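You operate a simulated robot arm through the tools that you are given. There is no shell and no other tool. Be economical: measure what you need, move in short steps, check, and stop when the job is done.

You run a simulated robot arm. Do the job below in one go: nothing can be reset, and whatever is moved stays where it is left.

Task
Shut the fence and comb both ends of the pack even.
Fine: use the comb that the white order sheet names; it goes back on its mat. Set down upright: what you pick out.

It is judged by the outcome, as a careful person would: the job done as asked, and still so three seconds after it is handed in. It fails if anything else is knocked over, pushed out of place, dropped, spilled or broken. Flat cloth is picked up by pressing the open fingertips on it (5 to 10 N) and closing them slowly along it; thin cloth reads only 2 to 8 mm in the jaws.

Robot
A 5-joint arm with a two-finger parallel gripper, fixed in place. Base frame: the origin is at the foot of the arm, x ahead of it, y to its left, z up; the work surface is at about z = 0. Readings come in mm, degrees, newtons and seconds.
With the tool pointing down near the work surface it reaches from about 260 to 600 mm from the base axis. Its first joint turns from -66.0 to 66.0 degrees. The tool tilts only in the upright plane through the base axis and itself; it spins freely about its own axis. Payload 1.57 kg.
Tool frame: the origin (TCP) lies between the finger pads and is the grasp point; the fingertips stand 30 mm ahead of it; z points along the fingers, y is the line along which they close. Largest opening 80 mm; finger width 17, thickness 12; the body of the gripper, 40 by 82 mm, starts 80 mm behind the TCP.
Orientation is that of the tool frame in the base frame, as [roll, pitch, yaw] about the fixed x, y, z axes, in that order (R = Rz(yaw) Ry(pitch) Rx(roll)). With the fingers straight down and closing along the base's y, the tool's x points along the base's -x, its y along +y and its z along -z.

Tools
- The arm moves only by the tool step_arm. Its argument "rows" is a list of rows, each a list of 6 numbers: the shift along the tool's x, y, z in cm, then the turn, a rotation vector about the tool's x, y, z in degrees. In form: [[dx, dy, dz, ax, ay, az], ...]. A call has 1 to 10 rows; each row shifts and turns the commanded pose from where the row before left it, along the tool's axes as they then stand. "claw" is the finger opening in cm, from 0 to 8, set as the call begins (left out, the last holds). A row lasts 0.2 s, in which the tool goes at most 50 mm and 8.6 degrees; a call with a longer step from one row to the next is refused whole, and so is a gripper value outside its range. A pose out of reach is approached as far as the arm can. The call stops where the force on the tool passes 60 N (or 10 N more than at its start, if that is more) or the arm is blocked; 0.2 s more then pass. Each finger travels about 153 mm/s and halts on what it meets, pressing with about 25 N; the grip force reading is that of the motor and also rises with nothing between the fingers. The clock runs only during rows and for 0.2 s after the last one: add rows that do not move to give the fingers time. It gives the time, the measured TCP pose, the force on the tool (base axes), the opening and the grip force at its end, in the units of the frame above (readings bear some noise), with the torque about the TCP (base axes, N m) and any sound that the robot's microphone picked up.
- Cameras (640 x 400 px; columns grow to the right, rows downward): "scene" is fixed at [71.5, 409.2, 518.1]; the picture's right is [-0.48, -0.88, 0.00], its down [-0.50, 0.27, -0.83] and it looks along [0.73, -0.39, -0.56] (base axes); focal length 233 px, centre (320, 200). "wrist" rides on the gripper at [72, -7, -122] in the tool frame; the picture's right is [0.09, 1.00, 0.00], its down [-0.84, 0.08, -0.54] and it looks along [-0.54, 0.05, 0.84] (tool axes); focal length 238 px, centre (320, 200). There is no depth. A picture from a camera that has moved, and an enlarged one, comes with that camera's place and axes in the base frame and with its lens. The place of the scene camera against the robot may be out by one fixed shift of up to 25 mm in any direction.
- snapshot(camera): a new picture of that camera. It takes no simulated time.
- close_up(camera, box): a new picture of the part [left, top, right, bottom] of that camera's present view, enlarged. It takes no simulated time.
- sign_off(): hands the job in; it is judged then, once.

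Go step by step. Nothing tells you positions but the pictures and the camera data: compare them with the known pose of the tool, close in by small moves and look again before you grip or let go. The budget is 120 turns and 64 pictures, counting those below and the enlarged ones. Unless the task says otherwise, let go and move clear before handing in, and close with one line.

The tools are called after ">>>" by a JSON object that holds its "op" and its "data". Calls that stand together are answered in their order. step_arm: Moves the arm, as the interface text tells. Its arguments: {"type":"object","properties":{"rows":{"type":"array","items":{"type":"array","items":{"type":"number"}}},"claw":{"type":"number"}},"required":["rows"]} The other tools are called the same way: snapshot (camera) takes a picture; close_up (camera, box) takes an enlarged picture of a part of a camera's view; sign_off () hands the job in.

At the start:

```text
time: 0.0
position: [362.8, 170.7, 346.4]
tool_rot: [180.0, 0.0, -180.0]
ft_force: [1.1, 0.2, -0.2]
moment: [-0.01, -0.03, 0.03]
gripper_width: 79.7
grip_force: 0.1
```

scene: 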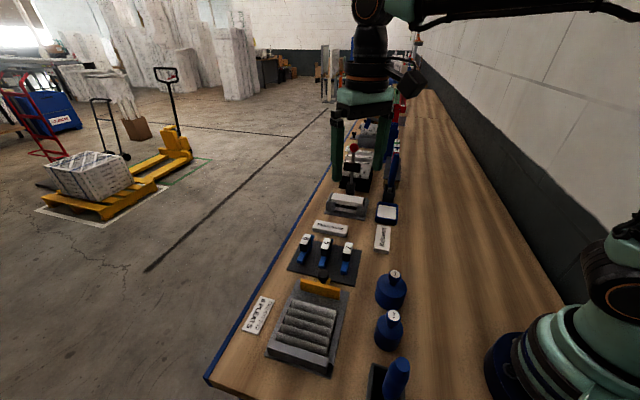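
wrist: 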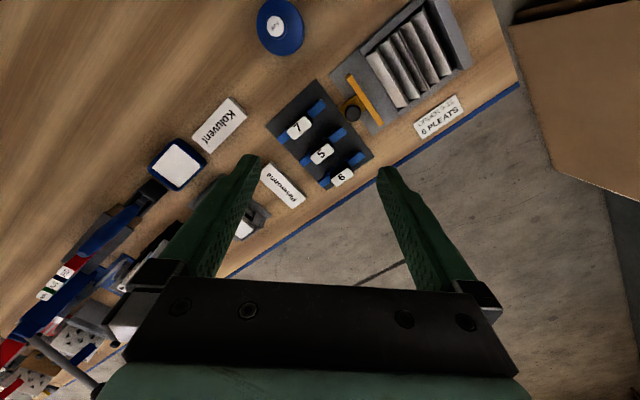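

The scene shows a filter pack in a tray with a yellow fence, three numbered combs on a mat, and an order sheet reading something like "6 PLEATS". I'll enlarge these areas first.

>>> {"op": "close_up", "data": {"camera": "wrist", "box": [240, 0, 540, 200]}}

>>> {"op": "close_up", "data": {"camera": "scene", "box": [220, 210, 440, 400]}}

>>> {"op": "close_up", "data": {"camera": "wrist", "box": [400, 80, 480, 150]}}

```text
2.00 times, centred on (390, 100) of wrist
camera zoom: at [291.6, 166.1, 470.0], right [-0.09, 1.0, 0.0], down [0.84, 0.08, 0.54], along [0.54, 0.05, -0.84], focal length 477 px, centre (180, 400)
```

zoom: 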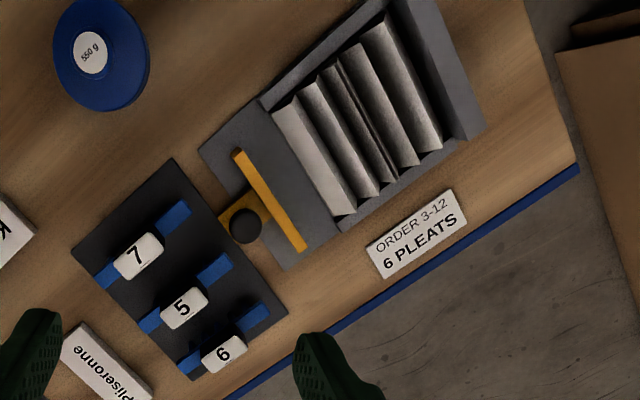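

```text
2.11 times, centred on (330, 305) of scene
camera zoom: at [71.5, 409.2, 518.1], right [-0.48, -0.88, 0.0], down [-0.5, 0.27, -0.83], along [0.73, -0.39, -0.56], focal length 491 px, centre (299, -21)
```

zoom: 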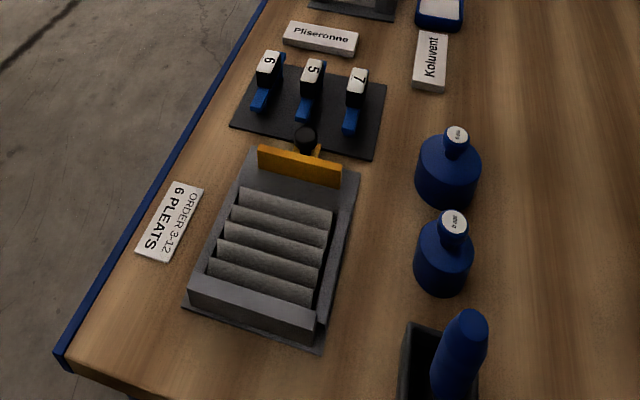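

```text
5.71 times, centred on (440, 115) of wrist
camera zoom: at [291.6, 166.1, 470.0], right [-0.09, 1.0, 0.0], down [0.84, 0.08, 0.54], along [0.54, 0.05, -0.84], focal length 1362 px, centre (-366, 686)
```

zoom: 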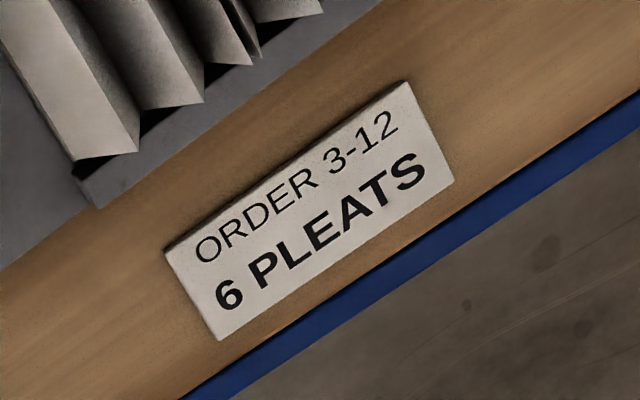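

The order names comb 6. I'll enlarge the combs and fence further before moving.

>>> {"op": "close_up", "data": {"camera": "scene", "box": [280, 225, 370, 300]}}

>>> {"op": "close_up", "data": {"camera": "scene", "box": [255, 265, 365, 385]}}

>>> {"op": "close_up", "data": {"camera": "scene", "box": [310, 90, 440, 250]}}

```text
5.33 times, centred on (325, 262) of scene
camera zoom: at [71.5, 409.2, 518.1], right [-0.48, -0.88, 0.0], down [-0.5, 0.27, -0.83], along [0.73, -0.39, -0.56], focal length 1244 px, centre (293, -133)
```

zoom: 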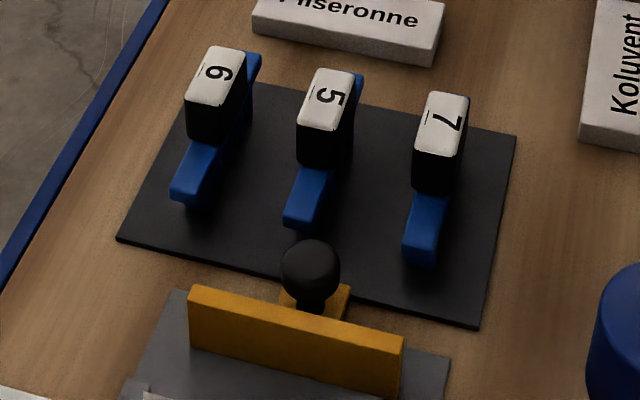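

```text
3.33 times, centred on (310, 325) of scene
camera zoom: at [71.5, 409.2, 518.1], right [-0.48, -0.88, 0.0], down [-0.5, 0.27, -0.83], along [0.73, -0.39, -0.56], focal length 778 px, centre (353, -217)
```

zoom: 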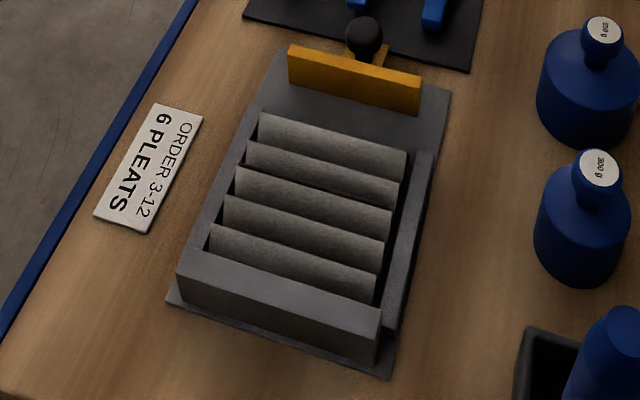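

```text
2.50 times, centred on (375, 170) of scene
camera zoom: at [71.5, 409.2, 518.1], right [-0.48, -0.88, 0.0], down [-0.5, 0.27, -0.83], along [0.73, -0.39, -0.56], focal length 583 px, centre (182, 275)
```

zoom: 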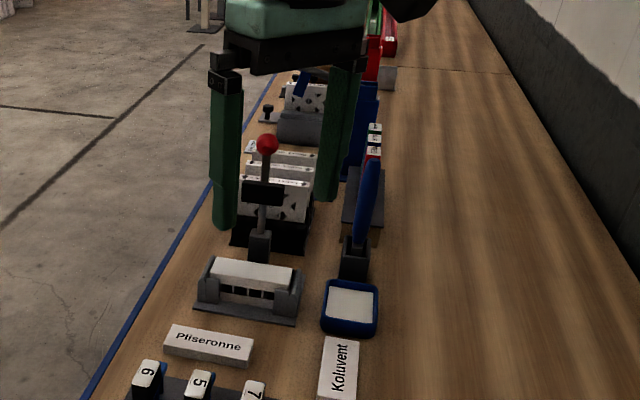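

Comb bars run along the fence's sliding direction, at roughly 45° to base. I'll move above the fence and spin the tool to line up, then look.

>>> {"op": "step_arm", "data": {"rows": [[-0.55, 1.55, 3.65, 0, 0, 0], [-0.55, 1.55, 3.65, 0, 0, 0], [-0.55, 1.55, 3.65, 0, 0, 0], [-0.55, 1.55, 3.65, 0, 0, 0], [0, 0, 0, 0, 0, 7.5], [0, 0, 0, 0, 0, 7.5], [0, 0, 0, 0, 0, 7.5], [0, 0, 0, 0, 0, 7.5], [0, 0, 0, 0, 0, 7.5], [0, 0, 0, 0, 0, 7.5]]}}

>>> {"op": "snapshot", "data": {"camera": "wrist"}}

>>> {"op": "snapshot", "data": {"camera": "scene"}}

```text
time: 2.2
position: [386.4, 234.2, 201.3]
tool_rot: [-180.0, 0.0, 134.9]
ft_force: [0.0, -0.5, 0.2]
moment: [-0.04, -0.02, 0.02]
gripper_width: 80.4
grip_force: 0.0
```

```text
55 pictures are left
camera wrist: at [330.1, 281.0, 324.5], right [0.64, 0.77, 0.0], down [0.65, -0.54, 0.54], along [0.42, -0.35, -0.84], focal length 238 px, centre (320, 200)
```

wrist: 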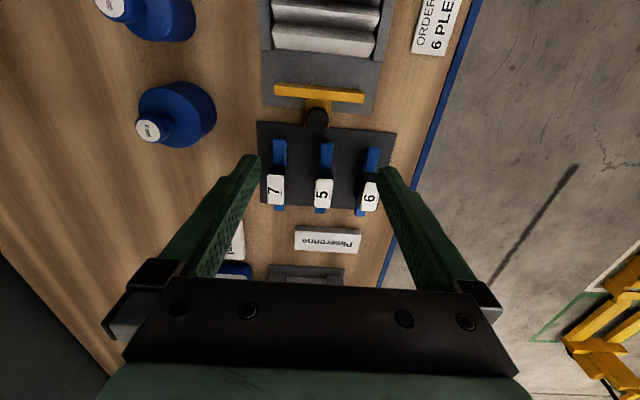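

```text
54 pictures are left
```

scene: 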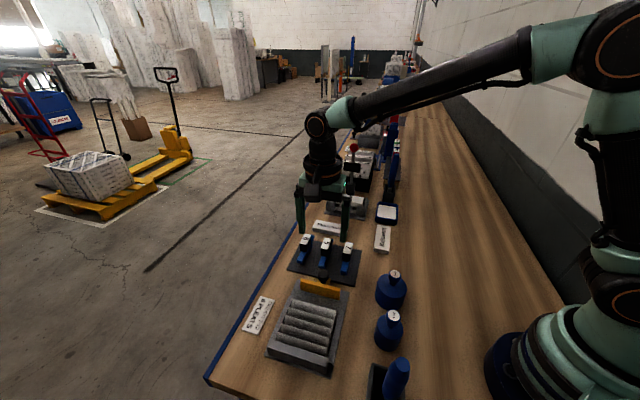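

The bench is aligned with my tool now. I'll zoom on the fence and pack.

>>> {"op": "close_up", "data": {"camera": "wrist", "box": [240, 70, 400, 220]}}

>>> {"op": "close_up", "data": {"camera": "wrist", "box": [240, 0, 400, 130]}}

```text
2.67 times, centred on (320, 145) of wrist
camera zoom: at [330.1, 281.0, 324.5], right [0.64, 0.77, 0.0], down [0.65, -0.54, 0.54], along [0.42, -0.35, -0.84], focal length 636 px, centre (320, 347)
```

zoom: 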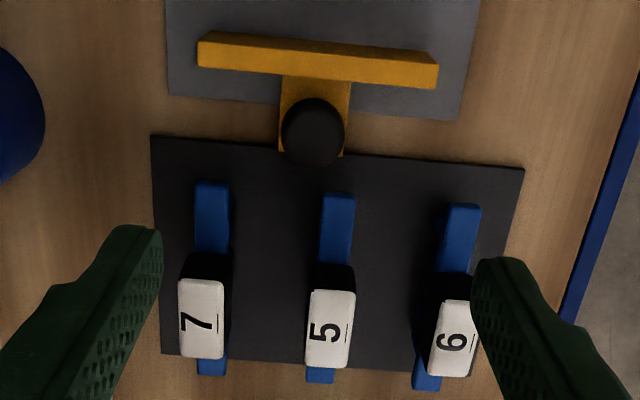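

```text
3.08 times, centred on (320, 65) of wrist
camera zoom: at [330.1, 281.0, 324.5], right [0.64, 0.77, 0.0], down [0.65, -0.54, 0.54], along [0.42, -0.35, -0.84], focal length 733 px, centre (320, 615)
```

zoom: 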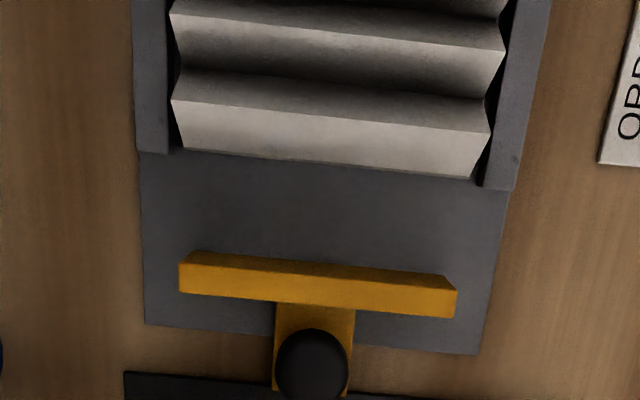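

The knob is at about (383, 231, 37). I'll narrow the jaws and descend partway, then check.

>>> {"op": "step_arm", "data": {"rows": [[0, -0.4, 2.5, 0, 0, 0], [0, 0, 3, 0, 0, 0], [0, 0, 3, 0, 0, 0], [0, 0, 1.5, 0, 0, 0], [0, 0, 0, 0, 0, 0]], "claw": 5.5}}

>>> {"op": "close_up", "data": {"camera": "wrist", "box": [180, 0, 460, 250]}}

>>> {"op": "close_up", "data": {"camera": "scene", "box": [250, 200, 410, 380]}}

```text
time: 3.4
position: [385.4, 231.5, 99.4]
tool_rot: [-180.0, 0.1, 134.9]
ft_force: [0.0, -0.4, -0.7]
moment: [-0.01, 0.0, 0.02]
gripper_width: 55.2
grip_force: 0.0
```

```text
1.60 times, centred on (320, 125) of wrist
camera zoom: at [328.7, 279.0, 222.8], right [0.64, 0.77, 0.0], down [0.65, -0.54, 0.54], along [0.42, -0.35, -0.84], focal length 381 px, centre (320, 320)
```

zoom: 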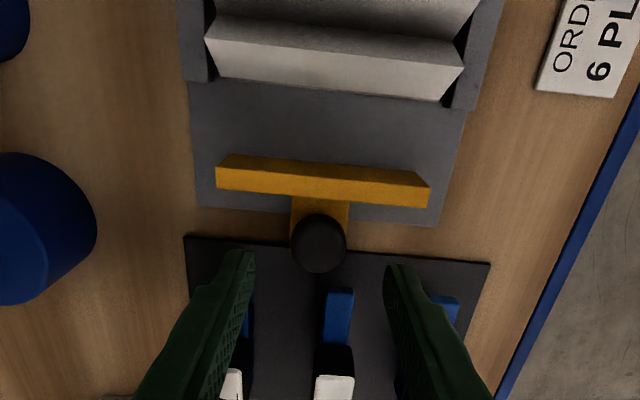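

```text
2.22 times, centred on (330, 290) of scene
camera zoom: at [71.5, 409.2, 518.1], right [-0.48, -0.88, 0.0], down [-0.5, 0.27, -0.83], along [0.73, -0.39, -0.56], focal length 518 px, centre (298, 0)
```

zoom: 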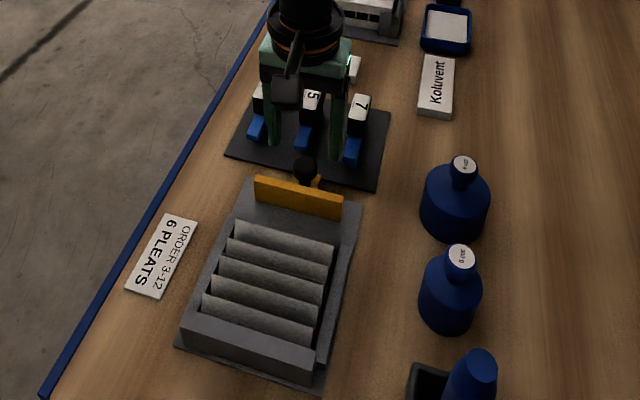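

The jaws line up with the knob. I'll descend and grip it.

>>> {"op": "step_arm", "data": {"rows": [[0, 0, 2, 0, 0, 0], [0, 0, 1.5, 0, 0, 0], [0, 0, 1.2, 0, 0, 0], [0, 0, 0, 0, 0, 0]]}}

>>> {"op": "step_arm", "data": {"rows": [[0, 0, 0, 0, 0, 0], [0, 0, 0, 0, 0, 0]], "claw": 2.2}}

>>> {"op": "close_up", "data": {"camera": "scene", "box": [250, 200, 410, 380]}}

```text
time: 4.4
position: [384.2, 231.2, 52.9]
tool_rot: [180.0, 0.0, 135.0]
ft_force: [-0.4, -0.5, 0.1]
moment: [0.05, 0.01, 0.0]
gripper_width: 55.1
grip_force: 0.0
```

```text
time: 5.0
position: [384.3, 231.3, 54.2]
tool_rot: [-180.0, 0.0, 135.0]
ft_force: [0.3, -0.3, -2.2]
moment: [0.0, -0.01, -0.02]
gripper_width: 27.1
grip_force: 37.6
```

```text
2.22 times, centred on (330, 290) of scene
camera zoom: at [71.5, 409.2, 518.1], right [-0.48, -0.88, 0.0], down [-0.5, 0.27, -0.83], along [0.73, -0.39, -0.56], focal length 518 px, centre (298, 0)
```

zoom: 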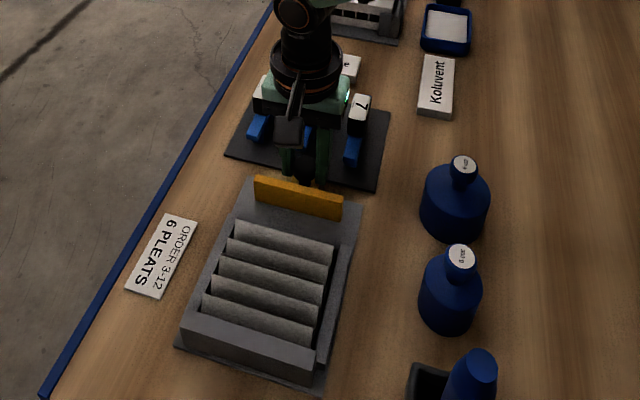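

Knob gripped (27 mm). Now I slide it toward the pack along tool +x, watching the force.

>>> {"op": "step_arm", "data": {"rows": [[0.5, 0, 0, 0, 0, 0], [0.5, 0, 0, 0, 0, 0], [0.5, 0, 0, 0, 0, 0], [0.5, 0, 0, 0, 0, 0]]}}

>>> {"op": "close_up", "data": {"camera": "wrist", "box": [180, 0, 460, 250]}}

>>> {"op": "close_up", "data": {"camera": "scene", "box": [250, 260, 370, 390]}}

```text
time: 6.0
position: [369.6, 246.1, 53.5]
tool_rot: [179.9, 0.0, 135.0]
ft_force: [6.4, 4.3, -13.0]
moment: [0.05, -0.07, 0.0]
gripper_width: 27.2
grip_force: 37.9
```

```text
1.60 times, centred on (320, 125) of wrist
camera zoom: at [313.3, 293.0, 176.0], right [0.64, 0.77, 0.0], down [0.65, -0.54, 0.54], along [0.42, -0.35, -0.84], focal length 381 px, centre (320, 320)
```

zoom: 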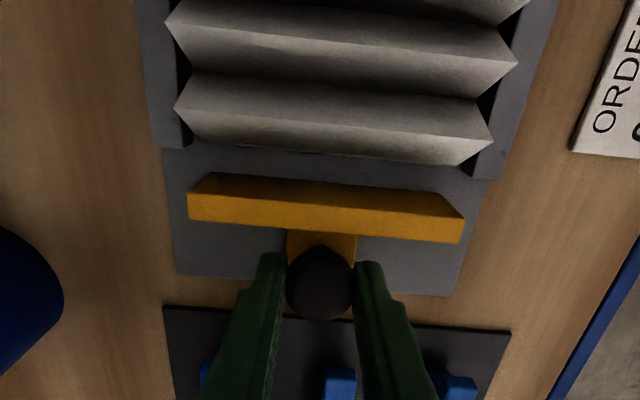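

```text
3.08 times, centred on (310, 325) of scene
camera zoom: at [71.5, 409.2, 518.0], right [-0.48, -0.88, 0.0], down [-0.5, 0.27, -0.83], along [0.73, -0.39, -0.56], focal length 718 px, centre (351, -185)
```

zoom: 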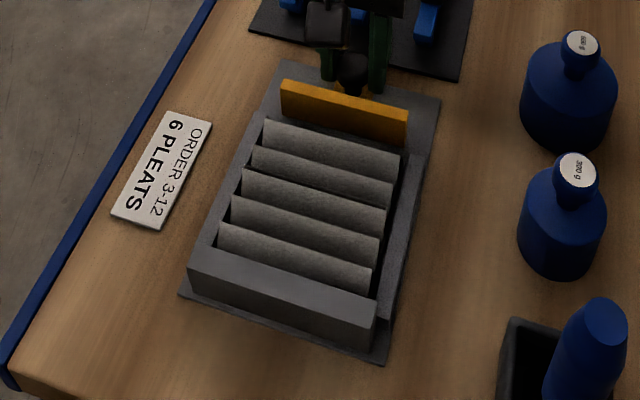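

The fence slides freely and lines up between the walls. I'll go on in smaller steps.

>>> {"op": "step_arm", "data": {"rows": [[0.4, 0, 0, 0, 0, 0], [0.4, 0, 0, 0, 0, 0], [0.4, 0, 0, 0, 0, 0], [0, 0, 0, 0, 0, 0]]}}

>>> {"op": "close_up", "data": {"camera": "wrist", "box": [180, 0, 460, 250]}}

```text
time: 7.0
position: [362.1, 253.7, 54.0]
tool_rot: [179.9, -0.1, 134.8]
ft_force: [25.2, -19.2, -14.0]
moment: [-0.37, -0.49, -0.03]
gripper_width: 26.9
grip_force: 37.2
```

```text
1.60 times, centred on (320, 125) of wrist
camera zoom: at [306.1, 300.6, 177.1], right [0.64, 0.77, 0.0], down [0.64, -0.54, 0.54], along [0.42, -0.35, -0.84], focal length 381 px, centre (320, 320)
```

zoom: 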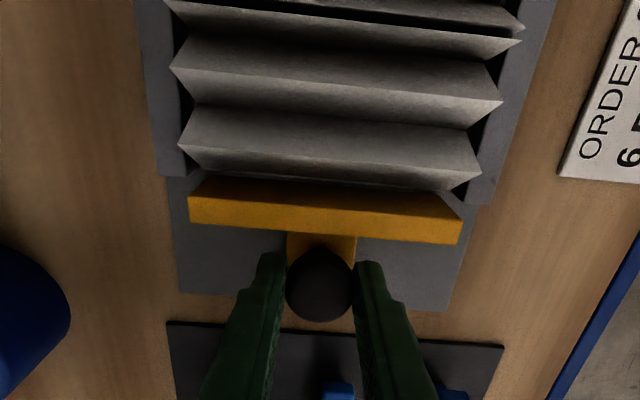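

The force has risen to about 31 N as the bar reaches the pack. I'll nudge slightly to tell a hard stop from springy pack.

>>> {"op": "step_arm", "data": {"rows": [[0.2, 0, 0, 0, 0, 0], [0, 0, 0, 0, 0, 0]]}}

```text
time: 7.6
position: [360.7, 255.7, 54.1]
tool_rot: [179.9, 0.0, 134.8]
ft_force: [23.6, -21.7, 0.2]
moment: [-0.49, -0.5, -0.01]
gripper_width: 27.2
grip_force: 37.3
```

>>> {"op": "step_arm", "data": {"rows": [[0.2, 0, 0, 0, 0, 0], [0.2, 0, 0, 0, 0, 0], [0, 0, 0, 0, 0, 0]]}}

>>> {"op": "close_up", "data": {"camera": "wrist", "box": [180, 0, 460, 250]}}

```text
time: 8.4
position: [357.9, 257.6, 52.9]
tool_rot: [180.0, 0.0, 134.8]
ft_force: [23.0, -21.5, 7.7]
moment: [-0.5, -0.55, 0.0]
gripper_width: 26.9
grip_force: 36.8
```

```text
1.60 times, centred on (320, 125) of wrist
camera zoom: at [301.9, 304.7, 177.3], right [0.64, 0.77, 0.0], down [0.64, -0.54, 0.54], along [0.42, -0.35, -0.84], focal length 381 px, centre (320, 320)
```

zoom: 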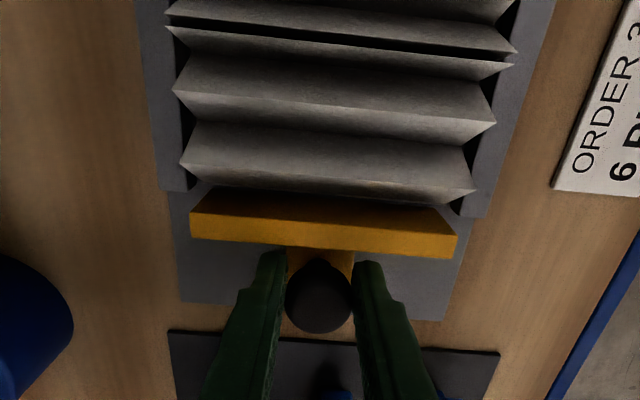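

The knob is slipping back in the grip: the fence met something. I'll look closely at the bar, pack and wall ends.

>>> {"op": "close_up", "data": {"camera": "scene", "box": [260, 270, 360, 380]}}

>>> {"op": "close_up", "data": {"camera": "wrist", "box": [240, 60, 400, 210]}}

```text
3.64 times, centred on (310, 325) of scene
camera zoom: at [71.4, 409.2, 518.1], right [-0.48, -0.88, 0.0], down [-0.5, 0.27, -0.83], along [0.73, -0.39, -0.56], focal length 848 px, centre (356, -254)
```

zoom: 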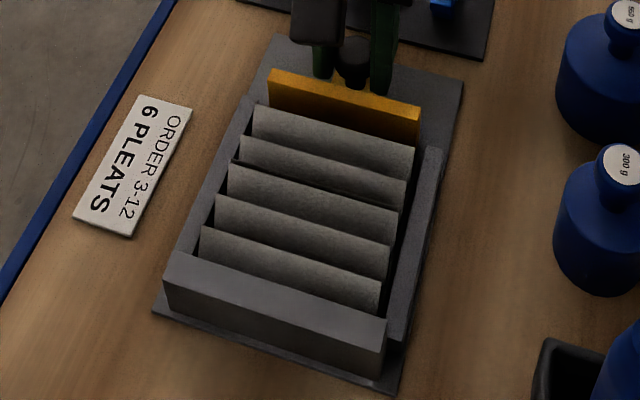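

```text
2.67 times, centred on (320, 135) of wrist
camera zoom: at [301.9, 304.7, 177.3], right [0.64, 0.77, 0.0], down [0.64, -0.54, 0.54], along [0.42, -0.35, -0.84], focal length 636 px, centre (320, 373)
```

zoom: 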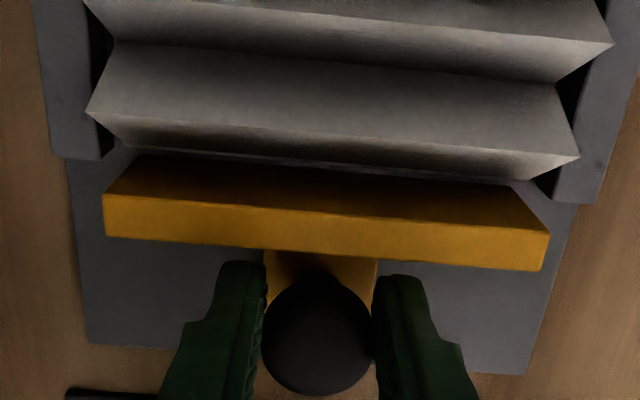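

The bar touches the pack and the pack hasn't moved, so this looks like the stop. To be sure it is fully home, I'll open the jaws around the knob and push on the bar's back face.

>>> {"op": "step_arm", "data": {"rows": [[0, 0, 0, 0, 0, 0], [0, 0, 0.7, 0, 0, 0], [0, 0, 0, 0, 0, 0]], "claw": 4.8}}

>>> {"op": "close_up", "data": {"camera": "wrist", "box": [240, 60, 400, 210]}}

```text
time: 9.2
position: [356.0, 258.8, 46.2]
tool_rot: [-180.0, 0.0, 134.9]
ft_force: [1.1, 0.2, 0.5]
moment: [0.01, 0.0, 0.01]
gripper_width: 48.2
grip_force: 0.2
```

```text
2.67 times, centred on (320, 135) of wrist
camera zoom: at [300.2, 305.6, 169.4], right [0.64, 0.77, 0.0], down [0.65, -0.54, 0.54], along [0.42, -0.35, -0.84], focal length 636 px, centre (320, 373)
```

zoom: 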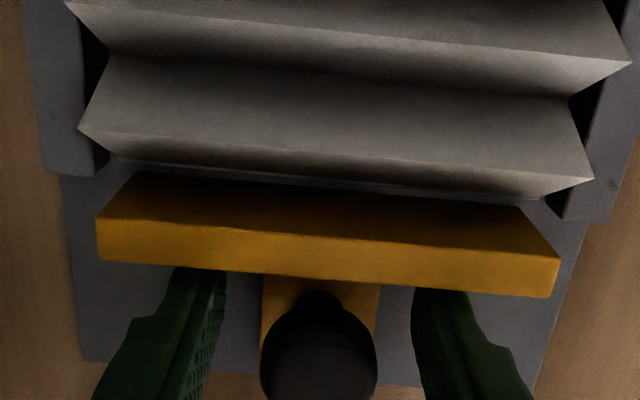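

>>> {"op": "step_arm", "data": {"rows": [[0.3, 0, 0, 0, 0, 0], [0.2, 0, 0, 0, 0, 0], [0.2, 0, 0, 0, 0, 0], [0, 0, 0, 0, 0, 0]]}}

```text
time: 10.2
position: [350.8, 262.6, 47.3]
tool_rot: [179.9, 0.0, 135.0]
ft_force: [12.1, -10.3, -4.9]
moment: [-0.11, -0.32, 0.34]
gripper_width: 47.8
grip_force: 0.0
```

>>> {"op": "step_arm", "data": {"rows": [[0.15, 0, 0, 0, 0, 0], [0.15, 0, 0, 0, 0, 0], [0.15, 0, 0, 0, 0, 0], [0, 0, 0, 0, 0, 0]]}}

>>> {"op": "close_up", "data": {"camera": "wrist", "box": [240, 60, 400, 210]}}

```text
time: 11.0
position: [352.4, 261.7, 47.0]
tool_rot: [179.9, 0.0, 134.5]
ft_force: [8.0, -8.9, -1.7]
moment: [-0.2, -0.1, 0.34]
gripper_width: 48.4
grip_force: 0.6
stopped in row 4: the force on the tool passed its limit at 62 N (the readings are from after the stop); the commanded pose is now the measured one
```

```text
2.67 times, centred on (320, 135) of wrist
camera zoom: at [296.5, 309.7, 170.1], right [0.65, 0.76, 0.0], down [0.64, -0.54, 0.54], along [0.42, -0.35, -0.84], focal length 636 px, centre (320, 373)
```

zoom: 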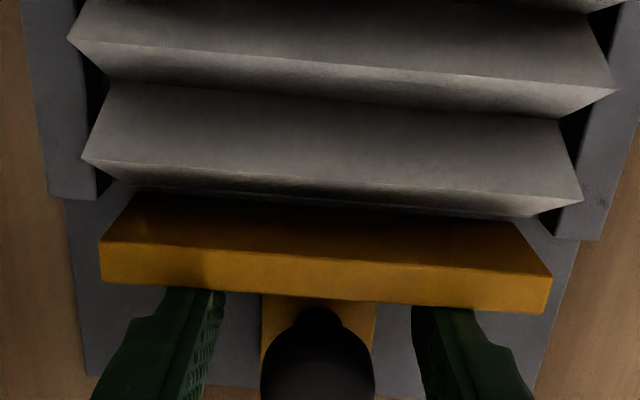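

It's a hard stop at over 60 N, so the fence is shut. I back off, rise clear and travel over comb 6.

>>> {"op": "step_arm", "data": {"rows": [[-0.7, 0, 0, 0, 0, 0], [0, 0, -3.5, 0, 0, 0], [0, 0, -3.5, 0, 0, 0], [0, 0, -3.5, 0, 0, 0], [-3, 1.95, 0, 0, 0, 0], [-3, 1.95, 0, 0, 0, 0], [-3, 1.95, 0, 0, 0, 0], [-3, 1.95, 0, 0, 0, 0], [0, 0, 0, 0, 0, 0]]}}

>>> {"op": "snapshot", "data": {"camera": "wrist"}}

>>> {"op": "close_up", "data": {"camera": "scene", "box": [260, 210, 370, 380]}}

```text
time: 13.0
position: [495.6, 225.9, 152.5]
tool_rot: [179.9, 0.0, 134.6]
ft_force: [0.2, -0.4, -0.3]
moment: [0.01, 0.01, -0.02]
gripper_width: 48.1
grip_force: 0.0
```

```text
40 pictures are left
camera wrist: at [440.7, 273.0, 275.1], right [0.64, 0.76, 0.0], down [0.64, -0.54, 0.54], along [0.42, -0.35, -0.84], focal length 238 px, centre (320, 200)
```

wrist: 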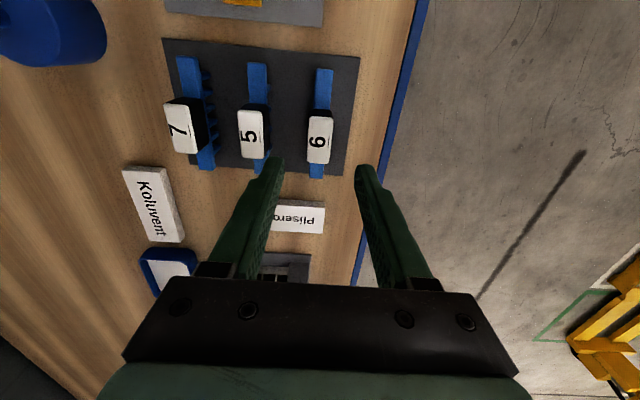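

```text
2.35 times, centred on (315, 295) of scene
camera zoom: at [71.5, 409.2, 518.1], right [-0.48, -0.88, 0.0], down [-0.5, 0.27, -0.83], along [0.73, -0.39, -0.56], focal length 549 px, centre (332, -24)
```

zoom: 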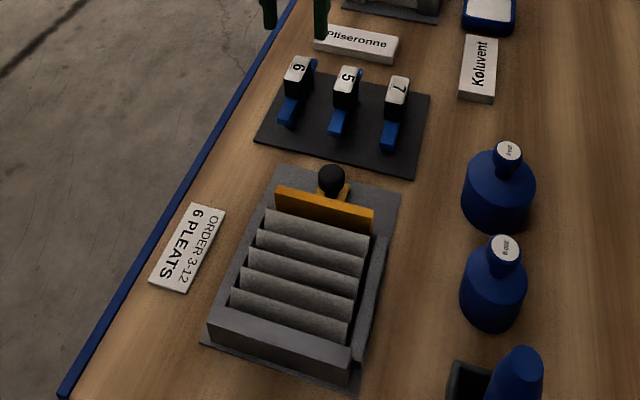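

The jaws are centred above comb 6's handle. I descend and grip the handle.

>>> {"op": "step_arm", "data": {"rows": [[0, 0, 3, 0, 0, 0], [0, 0, 3, 0, 0, 0], [0, 0, 2, 0, 0, 0], [0, 0, 1.2, 0, 0, 0], [0, 0, 0, 0, 0, 0]], "claw": 4.4}}

>>> {"op": "close_up", "data": {"camera": "wrist", "box": [220, 0, 420, 220]}}

```text
time: 14.2
position: [495.9, 226.8, 59.9]
tool_rot: [179.9, 0.0, 134.5]
ft_force: [0.5, 0.2, 0.8]
moment: [0.02, -0.01, 0.0]
gripper_width: 44.2
grip_force: 0.0
```

```text
1.82 times, centred on (320, 110) of wrist
camera zoom: at [440.1, 274.3, 182.9], right [0.65, 0.76, 0.0], down [0.64, -0.54, 0.54], along [0.42, -0.35, -0.84], focal length 433 px, centre (320, 364)
```

zoom: 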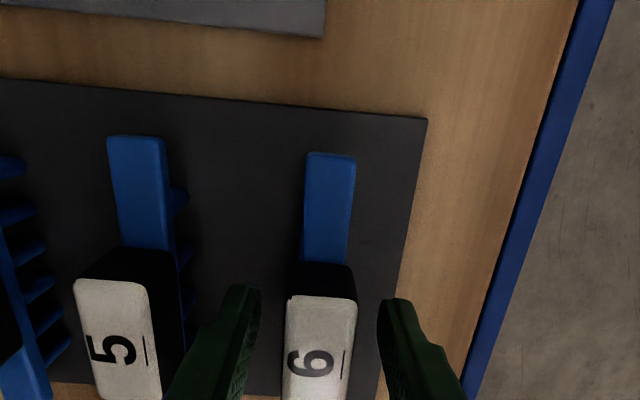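

>>> {"op": "step_arm", "data": {"rows": [[0, 0, 0.2, 0, 0, 0], [0, 0, 0, 0, 0, 0], [0, 0, 0, 0, 0, 0]], "claw": 1.5}}

>>> {"op": "step_arm", "data": {"rows": [[0, 0, -1.5, 0, 0, 0], [0, 0, -2, 0, 0, 0], [0, 0, -2.5, 0, 0, 0], [0, 0, -2.5, 0, 0, 0], [0, 0, 0, 0, 0, 0]]}}

>>> {"op": "close_up", "data": {"camera": "scene", "box": [270, 180, 370, 280]}}

>>> {"op": "close_up", "data": {"camera": "wrist", "box": [200, 0, 440, 240]}}

```text
time: 15.0
position: [495.6, 226.8, 59.0]
tool_rot: [179.7, 0.2, 134.5]
ft_force: [-5.7, -4.5, 19.5]
moment: [-0.03, 0.43, 0.01]
gripper_width: 21.6
grip_force: 25.3
```

```text
time: 16.2
position: [495.7, 227.8, 144.1]
tool_rot: [179.9, 0.0, 134.5]
ft_force: [0.6, -0.4, -1.2]
moment: [0.02, 0.02, 0.01]
gripper_width: 21.4
grip_force: 25.0
```

```text
4.00 times, centred on (320, 230) of scene
camera zoom: at [71.5, 409.2, 518.1], right [-0.48, -0.88, 0.0], down [-0.5, 0.27, -0.83], along [0.73, -0.39, -0.56], focal length 933 px, centre (320, 80)
```

zoom: 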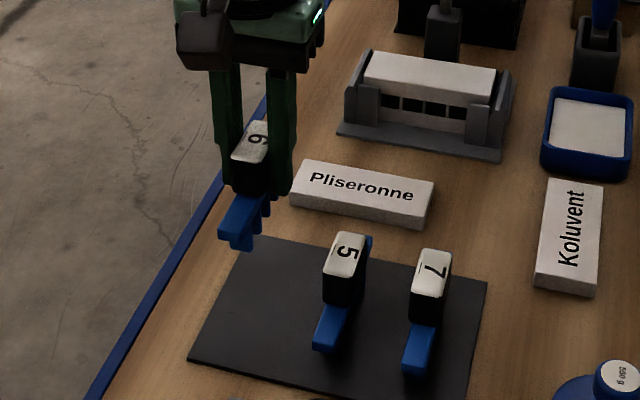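

```text
1.67 times, centred on (320, 120) of wrist
camera zoom: at [439.5, 274.6, 267.1], right [0.65, 0.76, 0.0], down [0.64, -0.54, 0.54], along [0.42, -0.35, -0.84], focal length 397 px, centre (320, 333)
```

zoom: 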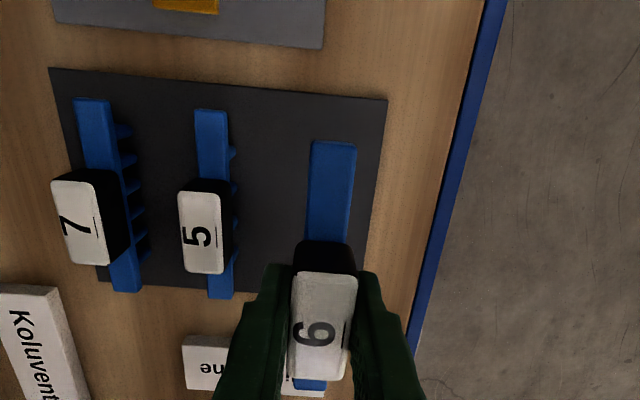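

Comb 6 is held level and straight. I'll carry it above the pack and look.

>>> {"op": "step_arm", "data": {"rows": [[3.0, -1.25, -0.8, 0, 0, 0], [3.0, -1.25, -0.8, 0, 0, 0], [3.0, -1.25, -0.6, 0, 0, 0], [3.0, -1.25, -0.4, 0, 0, 0], [3.0, -1.25, 0, 0, 0, 0], [3.0, -1.25, 0, 0, 0, 0], [0, 0, 0, 0, 0, 0]]}}

>>> {"op": "snapshot", "data": {"camera": "wrist"}}

>>> {"op": "close_up", "data": {"camera": "scene", "box": [240, 220, 380, 390]}}

```text
time: 17.8
position: [314.7, 302.7, 168.7]
tool_rot: [179.9, 0.0, 134.5]
ft_force: [-0.9, 0.8, -1.0]
moment: [0.03, -0.03, -0.02]
gripper_width: 21.5
grip_force: 24.7
```

```text
35 pictures are left
camera wrist: at [259.7, 349.6, 292.1], right [0.65, 0.76, 0.0], down [0.64, -0.54, 0.54], along [0.42, -0.35, -0.84], focal length 238 px, centre (320, 200)
```

wrist: 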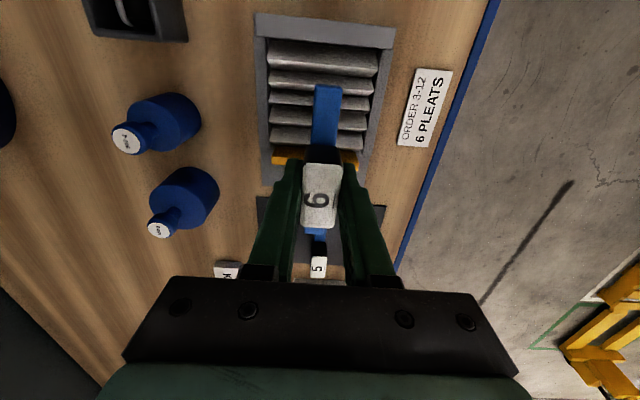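

```text
2.35 times, centred on (310, 305) of scene
camera zoom: at [71.5, 409.2, 518.1], right [-0.48, -0.88, 0.0], down [-0.5, 0.27, -0.83], along [0.73, -0.39, -0.56], focal length 549 px, centre (344, -47)
```

zoom: 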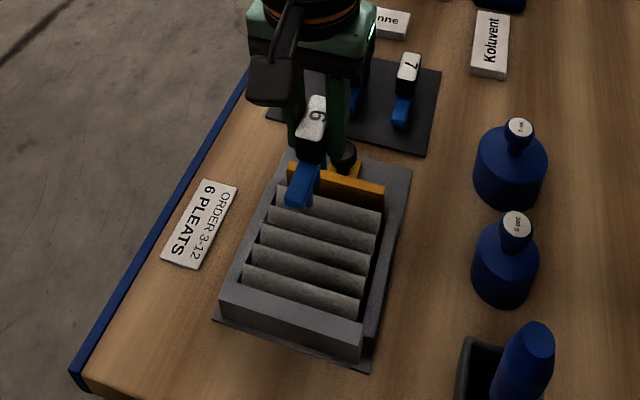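

>>> {"op": "close_up", "data": {"camera": "wrist", "box": [240, 0, 410, 180]}}

```text
2.22 times, centred on (325, 90) of wrist
camera zoom: at [259.7, 349.6, 292.1], right [0.65, 0.76, 0.0], down [0.64, -0.54, 0.54], along [0.42, -0.35, -0.84], focal length 530 px, centre (309, 444)
```

zoom: 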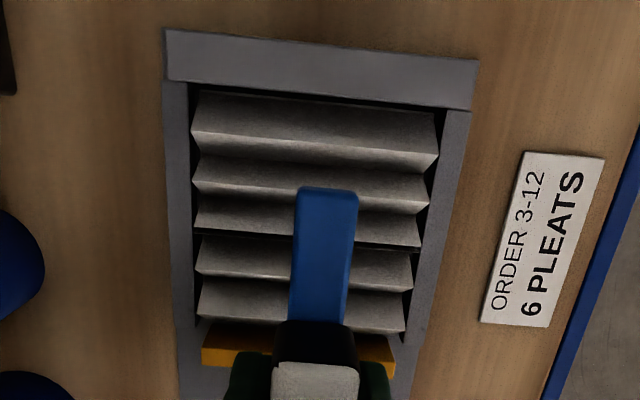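

I need to know the comb's tooth layout to match it with the pleats. I'll spin it sideways to the scene camera.

>>> {"op": "step_arm", "data": {"rows": [[0, 0, -2, 0, 0, 8], [0, 0, -2, 0, 0, 8], [0, 0, -2, 0, 0, 8], [0, 0, -2, 0, 0, 8], [0, 0, 0, 0, 0, 8], [0, 0, 0, 0, 0, 8], [0, 0, 0, 0, 0, 8], [0, 0, 0, 0, 0, 8], [0, 0, 0, 0, 0, 8], [0, 0, 0, 0, 0, 8]]}}

>>> {"op": "close_up", "data": {"camera": "scene", "box": [240, 180, 400, 340]}}

>>> {"op": "snapshot", "data": {"camera": "scene"}}

```text
time: 20.0
position: [315.7, 303.4, 250.0]
tool_rot: [180.0, -0.2, 54.4]
ft_force: [-0.4, 0.5, -1.2]
moment: [0.01, 0.01, -0.04]
gripper_width: 21.6
grip_force: 25.4
```

```text
2.50 times, centred on (320, 260) of scene
camera zoom: at [71.5, 409.2, 518.1], right [-0.48, -0.88, 0.0], down [-0.5, 0.27, -0.83], along [0.73, -0.39, -0.56], focal length 583 px, centre (320, 50)
```

zoom: 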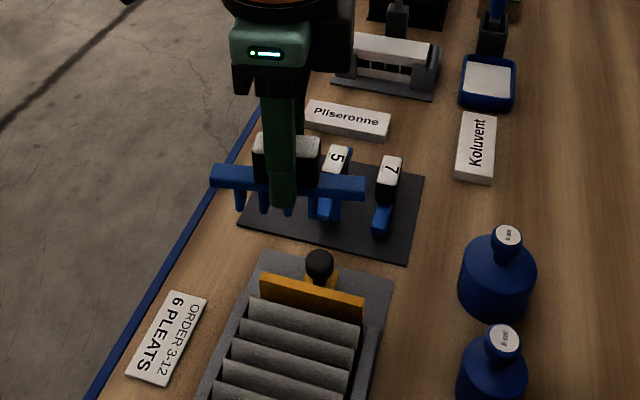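

```text
31 pictures are left
```

scene: 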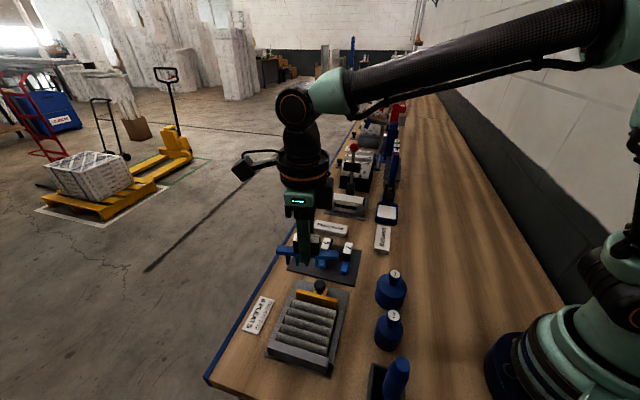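

>>> {"op": "close_up", "data": {"camera": "scene", "box": [285, 225, 340, 270]}}

```text
8.89 times, centred on (312, 248) of scene
camera zoom: at [71.5, 409.2, 518.1], right [-0.48, -0.88, 0.0], down [-0.5, 0.27, -0.83], along [0.73, -0.39, -0.56], focal length 2074 px, centre (387, -222)
```

zoom: 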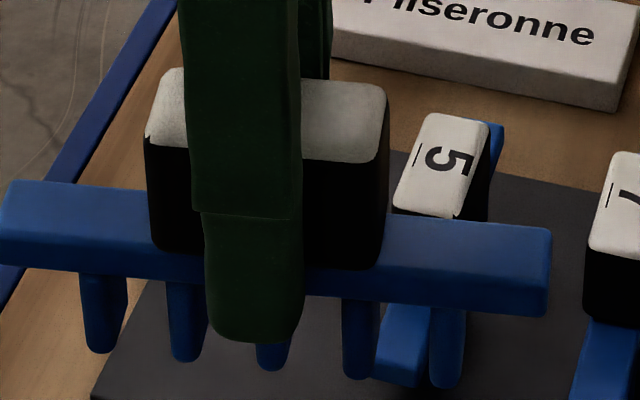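

Comb 6 has 5 teeth, so it should sit in the 5 gaps of 6 pleats at roughly 16.5 mm pitch. I'll zoom on the pack to count and locate the ridges.

>>> {"op": "close_up", "data": {"camera": "scene", "box": [264, 280, 354, 370]}}

```text
4.44 times, centred on (309, 325) of scene
camera zoom: at [71.5, 409.2, 518.1], right [-0.48, -0.88, 0.0], down [-0.5, 0.27, -0.83], along [0.73, -0.39, -0.56], focal length 1037 px, centre (369, -356)
```

zoom: 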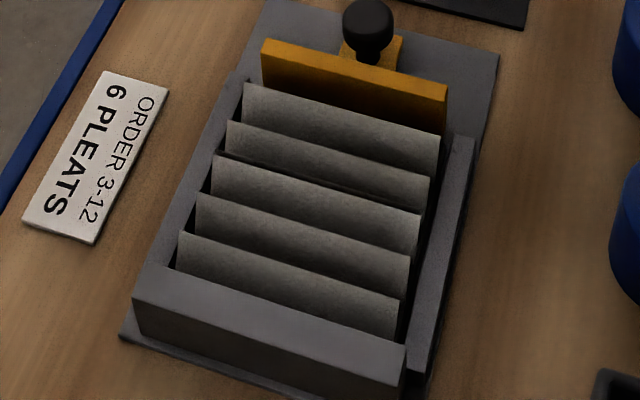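

I count 5 clear ridges from here but the ends are unclear. I'll shift sideways so the wrist camera views the pack beside the comb.

>>> {"op": "step_arm", "data": {"rows": [[0, 2.3, 1.5, 0, 0, 0], [0, 2.3, 1.5, 0, 0, 0], [0, 2.3, 1.5, 0, 0, 0], [0, 0, 0, 0, 0, 0]]}}

>>> {"op": "close_up", "data": {"camera": "wrist", "box": [120, 0, 360, 200]}}

```text
time: 21.0
position: [372.3, 263.4, 204.0]
tool_rot: [180.0, 0.0, 54.5]
ft_force: [-0.1, 0.7, -0.9]
moment: [0.0, -0.01, 0.0]
gripper_width: 21.4
grip_force: 25.5
```

```text
2.00 times, centred on (240, 100) of wrist
camera zoom: at [408.5, 325.9, 327.3], right [0.86, -0.5, 0.0], down [-0.42, -0.73, 0.54], along [-0.27, -0.47, -0.84], focal length 477 px, centre (480, 400)
```

zoom: 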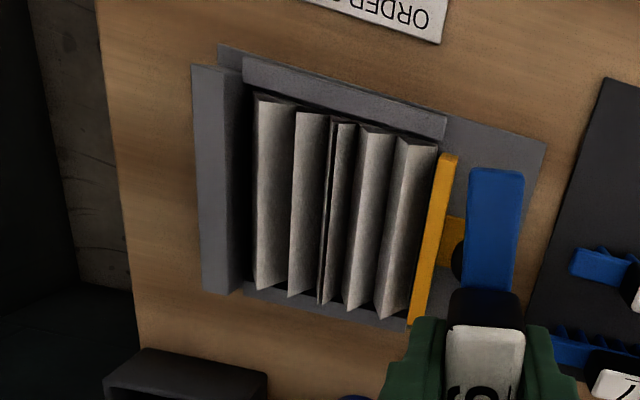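

>>> {"op": "close_up", "data": {"camera": "wrist", "box": [210, 30, 350, 170]}}

```text
2.86 times, centred on (280, 100) of wrist
camera zoom: at [408.5, 325.9, 327.3], right [0.86, -0.5, 0.0], down [-0.42, -0.73, 0.54], along [-0.27, -0.47, -0.84], focal length 681 px, centre (434, 486)
```

zoom: 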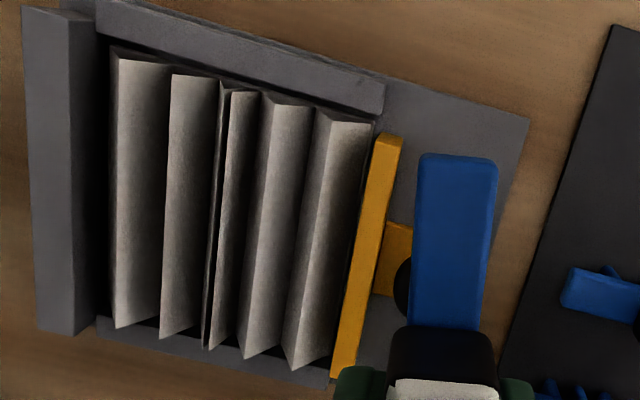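

>>> {"op": "close_up", "data": {"camera": "wrist", "box": [225, 110, 285, 170]}}

>>> {"op": "close_up", "data": {"camera": "wrist", "box": [235, 45, 295, 105]}}

```text
6.67 times, centred on (255, 140) of wrist
camera zoom: at [408.5, 325.9, 327.3], right [0.86, -0.5, 0.0], down [-0.42, -0.73, 0.54], along [-0.27, -0.47, -0.84], focal length 1589 px, centre (753, 600)
```

zoom: 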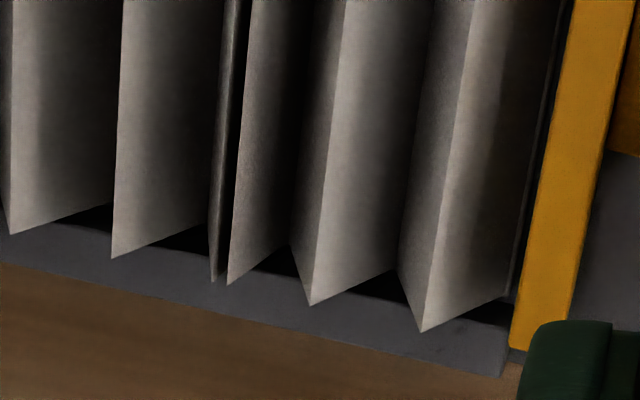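

```text
6.67 times, centred on (265, 75) of wrist
camera zoom: at [408.5, 325.9, 327.3], right [0.86, -0.5, 0.0], down [-0.42, -0.73, 0.54], along [-0.27, -0.47, -0.84], focal length 1589 px, centre (687, 1033)
```

zoom: 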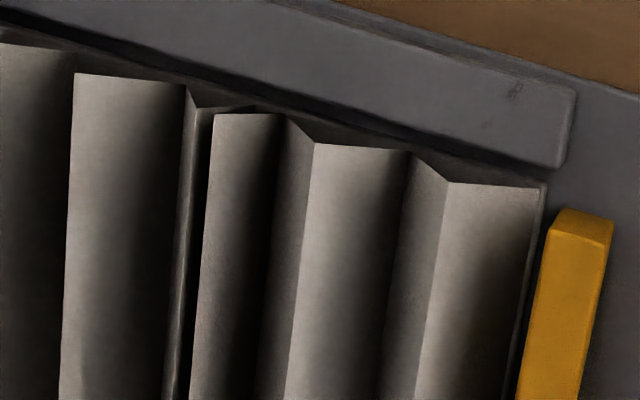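

There are six pleats: the third and fourth are pinched together, so comb 6 with 5 teeth fits and its middle tooth must split that pair. I'll bring the comb over the far (+p) end, angled 25° so its effective pitch lets every tooth enter the right gap.

>>> {"op": "step_arm", "data": {"rows": [[0.83, -2.83, 0, 0, 0, 0], [0.83, -2.83, 0, 0, 0, 0], [0.83, -2.83, 0, 0, 0, 0], [0, 0, 1, 0, 0, -7.86], [0, 0, 1, 0, 0, -7.86], [0, 0, 1, 0, 0, -7.86], [0, 0, 1, 0, 0, -7.86], [0, 0, 1, 0, 0, -7.86], [0, 0, 1, 0, 0, -7.86], [0, 0, 1, 0, 0, -7.86]]}}

>>> {"op": "close_up", "data": {"camera": "scene", "box": [250, 240, 370, 380]}}

>>> {"op": "close_up", "data": {"camera": "wrist", "box": [200, 0, 400, 200]}}

```text
time: 23.2
position: [316.9, 332.9, 133.9]
tool_rot: [179.8, 0.1, 109.7]
ft_force: [0.9, 0.3, -1.3]
moment: [0.0, -0.01, 0.03]
gripper_width: 21.4
grip_force: 25.2
```

```text
2.86 times, centred on (310, 310) of scene
camera zoom: at [71.5, 409.2, 518.1], right [-0.48, -0.88, 0.0], down [-0.5, 0.27, -0.83], along [0.73, -0.39, -0.56], focal length 666 px, centre (349, -114)
```

zoom: 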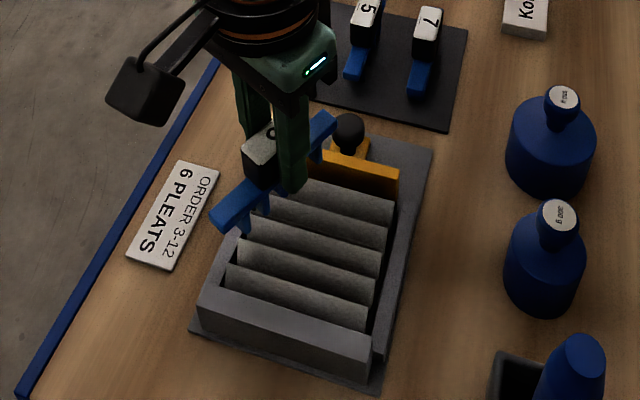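

```text
2.00 times, centred on (300, 100) of wrist
camera zoom: at [286.7, 398.3, 256.9], right [0.91, 0.42, 0.0], down [0.35, -0.76, 0.54], along [0.23, -0.49, -0.84], focal length 477 px, centre (360, 400)
```

zoom: 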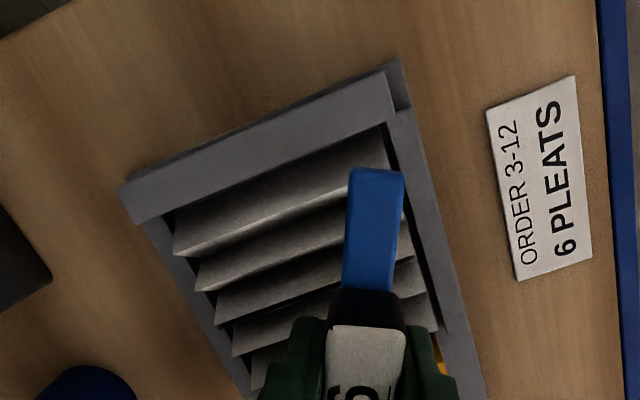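

Positions agree with my estimate. I lower to just above the crests and look again.

>>> {"op": "step_arm", "data": {"rows": [[0, 0, 1.2, 0, 0, 0], [0, 0, 1.2, 0, 0, 0], [0, 0, 1.0, 0, 0, 0], [0, 0, 0, 0, 0, 0]]}}

>>> {"op": "close_up", "data": {"camera": "scene", "box": [275, 265, 355, 345]}}

```text
time: 24.2
position: [317.1, 332.6, 99.8]
tool_rot: [179.9, -0.1, 109.6]
ft_force: [0.0, 0.9, -1.2]
moment: [0.03, 0.01, 0.04]
gripper_width: 21.6
grip_force: 24.8
```

```text
5.00 times, centred on (315, 305) of scene
camera zoom: at [71.5, 409.2, 518.1], right [-0.48, -0.88, 0.0], down [-0.5, 0.27, -0.83], along [0.73, -0.39, -0.56], focal length 1166 px, centre (345, -325)
```

zoom: 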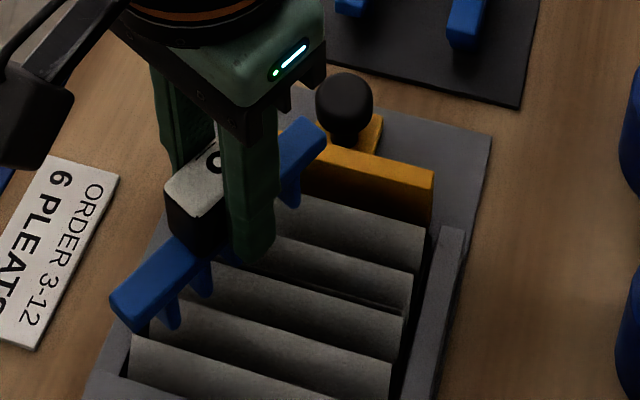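

Front and rear visible teeth sit over the right gaps. I lower in gently, watching the force.

>>> {"op": "step_arm", "data": {"rows": [[0, 0, 0.3, 0, 0, 0], [0, 0, 0.3, 0, 0, 0], [0, 0, 0.3, 0, 0, 0], [0, 0, 0, 0, 0, 0]]}}

>>> {"op": "close_up", "data": {"camera": "scene", "box": [275, 265, 355, 345]}}

```text
time: 25.2
position: [317.5, 332.6, 92.4]
tool_rot: [179.9, 0.0, 109.6]
ft_force: [-0.7, -1.1, -0.6]
moment: [0.01, -0.02, -0.01]
gripper_width: 21.6
grip_force: 25.2
```

```text
5.00 times, centred on (315, 305) of scene
camera zoom: at [71.5, 409.2, 518.1], right [-0.48, -0.88, 0.0], down [-0.5, 0.27, -0.83], along [0.73, -0.39, -0.56], focal length 1166 px, centre (345, -325)
```

zoom: 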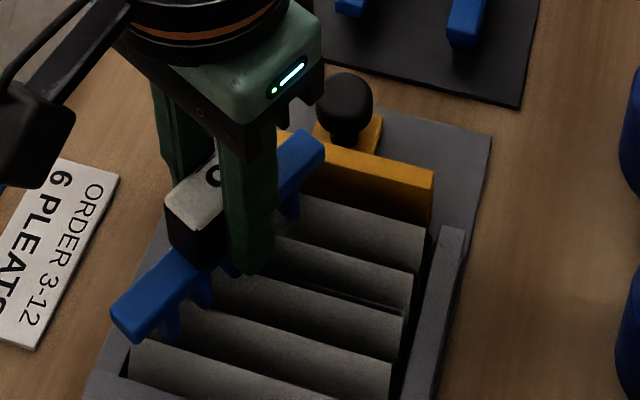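

>>> {"op": "step_arm", "data": {"rows": [[0, 0, 0.2, 0, 0, 0], [0, 0, 0.2, 0, 0, 0], [0, 0, 0.2, 0, 0, 0], [0, 0, 0, 0, 0, 0]]}}

>>> {"op": "close_up", "data": {"camera": "scene", "box": [275, 265, 355, 345]}}

```text
time: 26.2
position: [317.3, 332.5, 85.6]
tool_rot: [179.9, -0.1, 109.5]
ft_force: [-0.4, -0.2, -1.1]
moment: [0.0, -0.04, -0.02]
gripper_width: 21.4
grip_force: 24.8
```

```text
5.00 times, centred on (315, 305) of scene
camera zoom: at [71.5, 409.2, 518.1], right [-0.48, -0.88, 0.0], down [-0.5, 0.27, -0.83], along [0.73, -0.39, -0.56], focal length 1166 px, centre (345, -325)
```

zoom: 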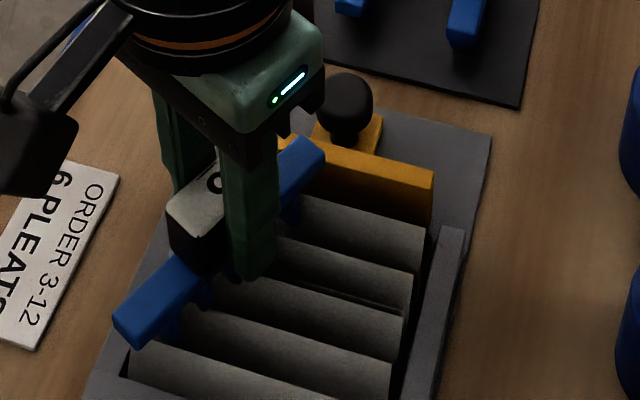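

>>> {"op": "step_arm", "data": {"rows": [[0, 0, 0.2, 0, 0, 0], [0, 0, 0.2, 0, 0, 0], [0, 0, 0.2, 0, 0, 0], [0, 0, 0, 0, 0, 0]]}}

>>> {"op": "close_up", "data": {"camera": "scene", "box": [275, 265, 355, 345]}}

```text
time: 27.2
position: [317.1, 332.2, 79.1]
tool_rot: [179.9, -0.1, 109.6]
ft_force: [0.1, -0.7, -0.7]
moment: [0.01, 0.04, -0.01]
gripper_width: 21.6
grip_force: 24.8
```

```text
5.00 times, centred on (315, 305) of scene
camera zoom: at [71.5, 409.2, 518.1], right [-0.48, -0.88, 0.0], down [-0.5, 0.27, -0.83], along [0.73, -0.39, -0.56], focal length 1166 px, centre (345, -325)
```

zoom: 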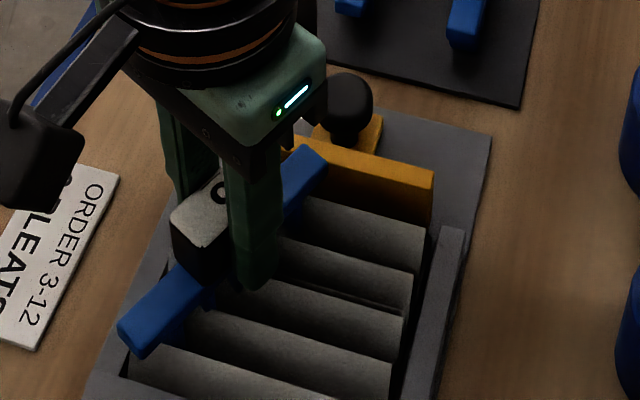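

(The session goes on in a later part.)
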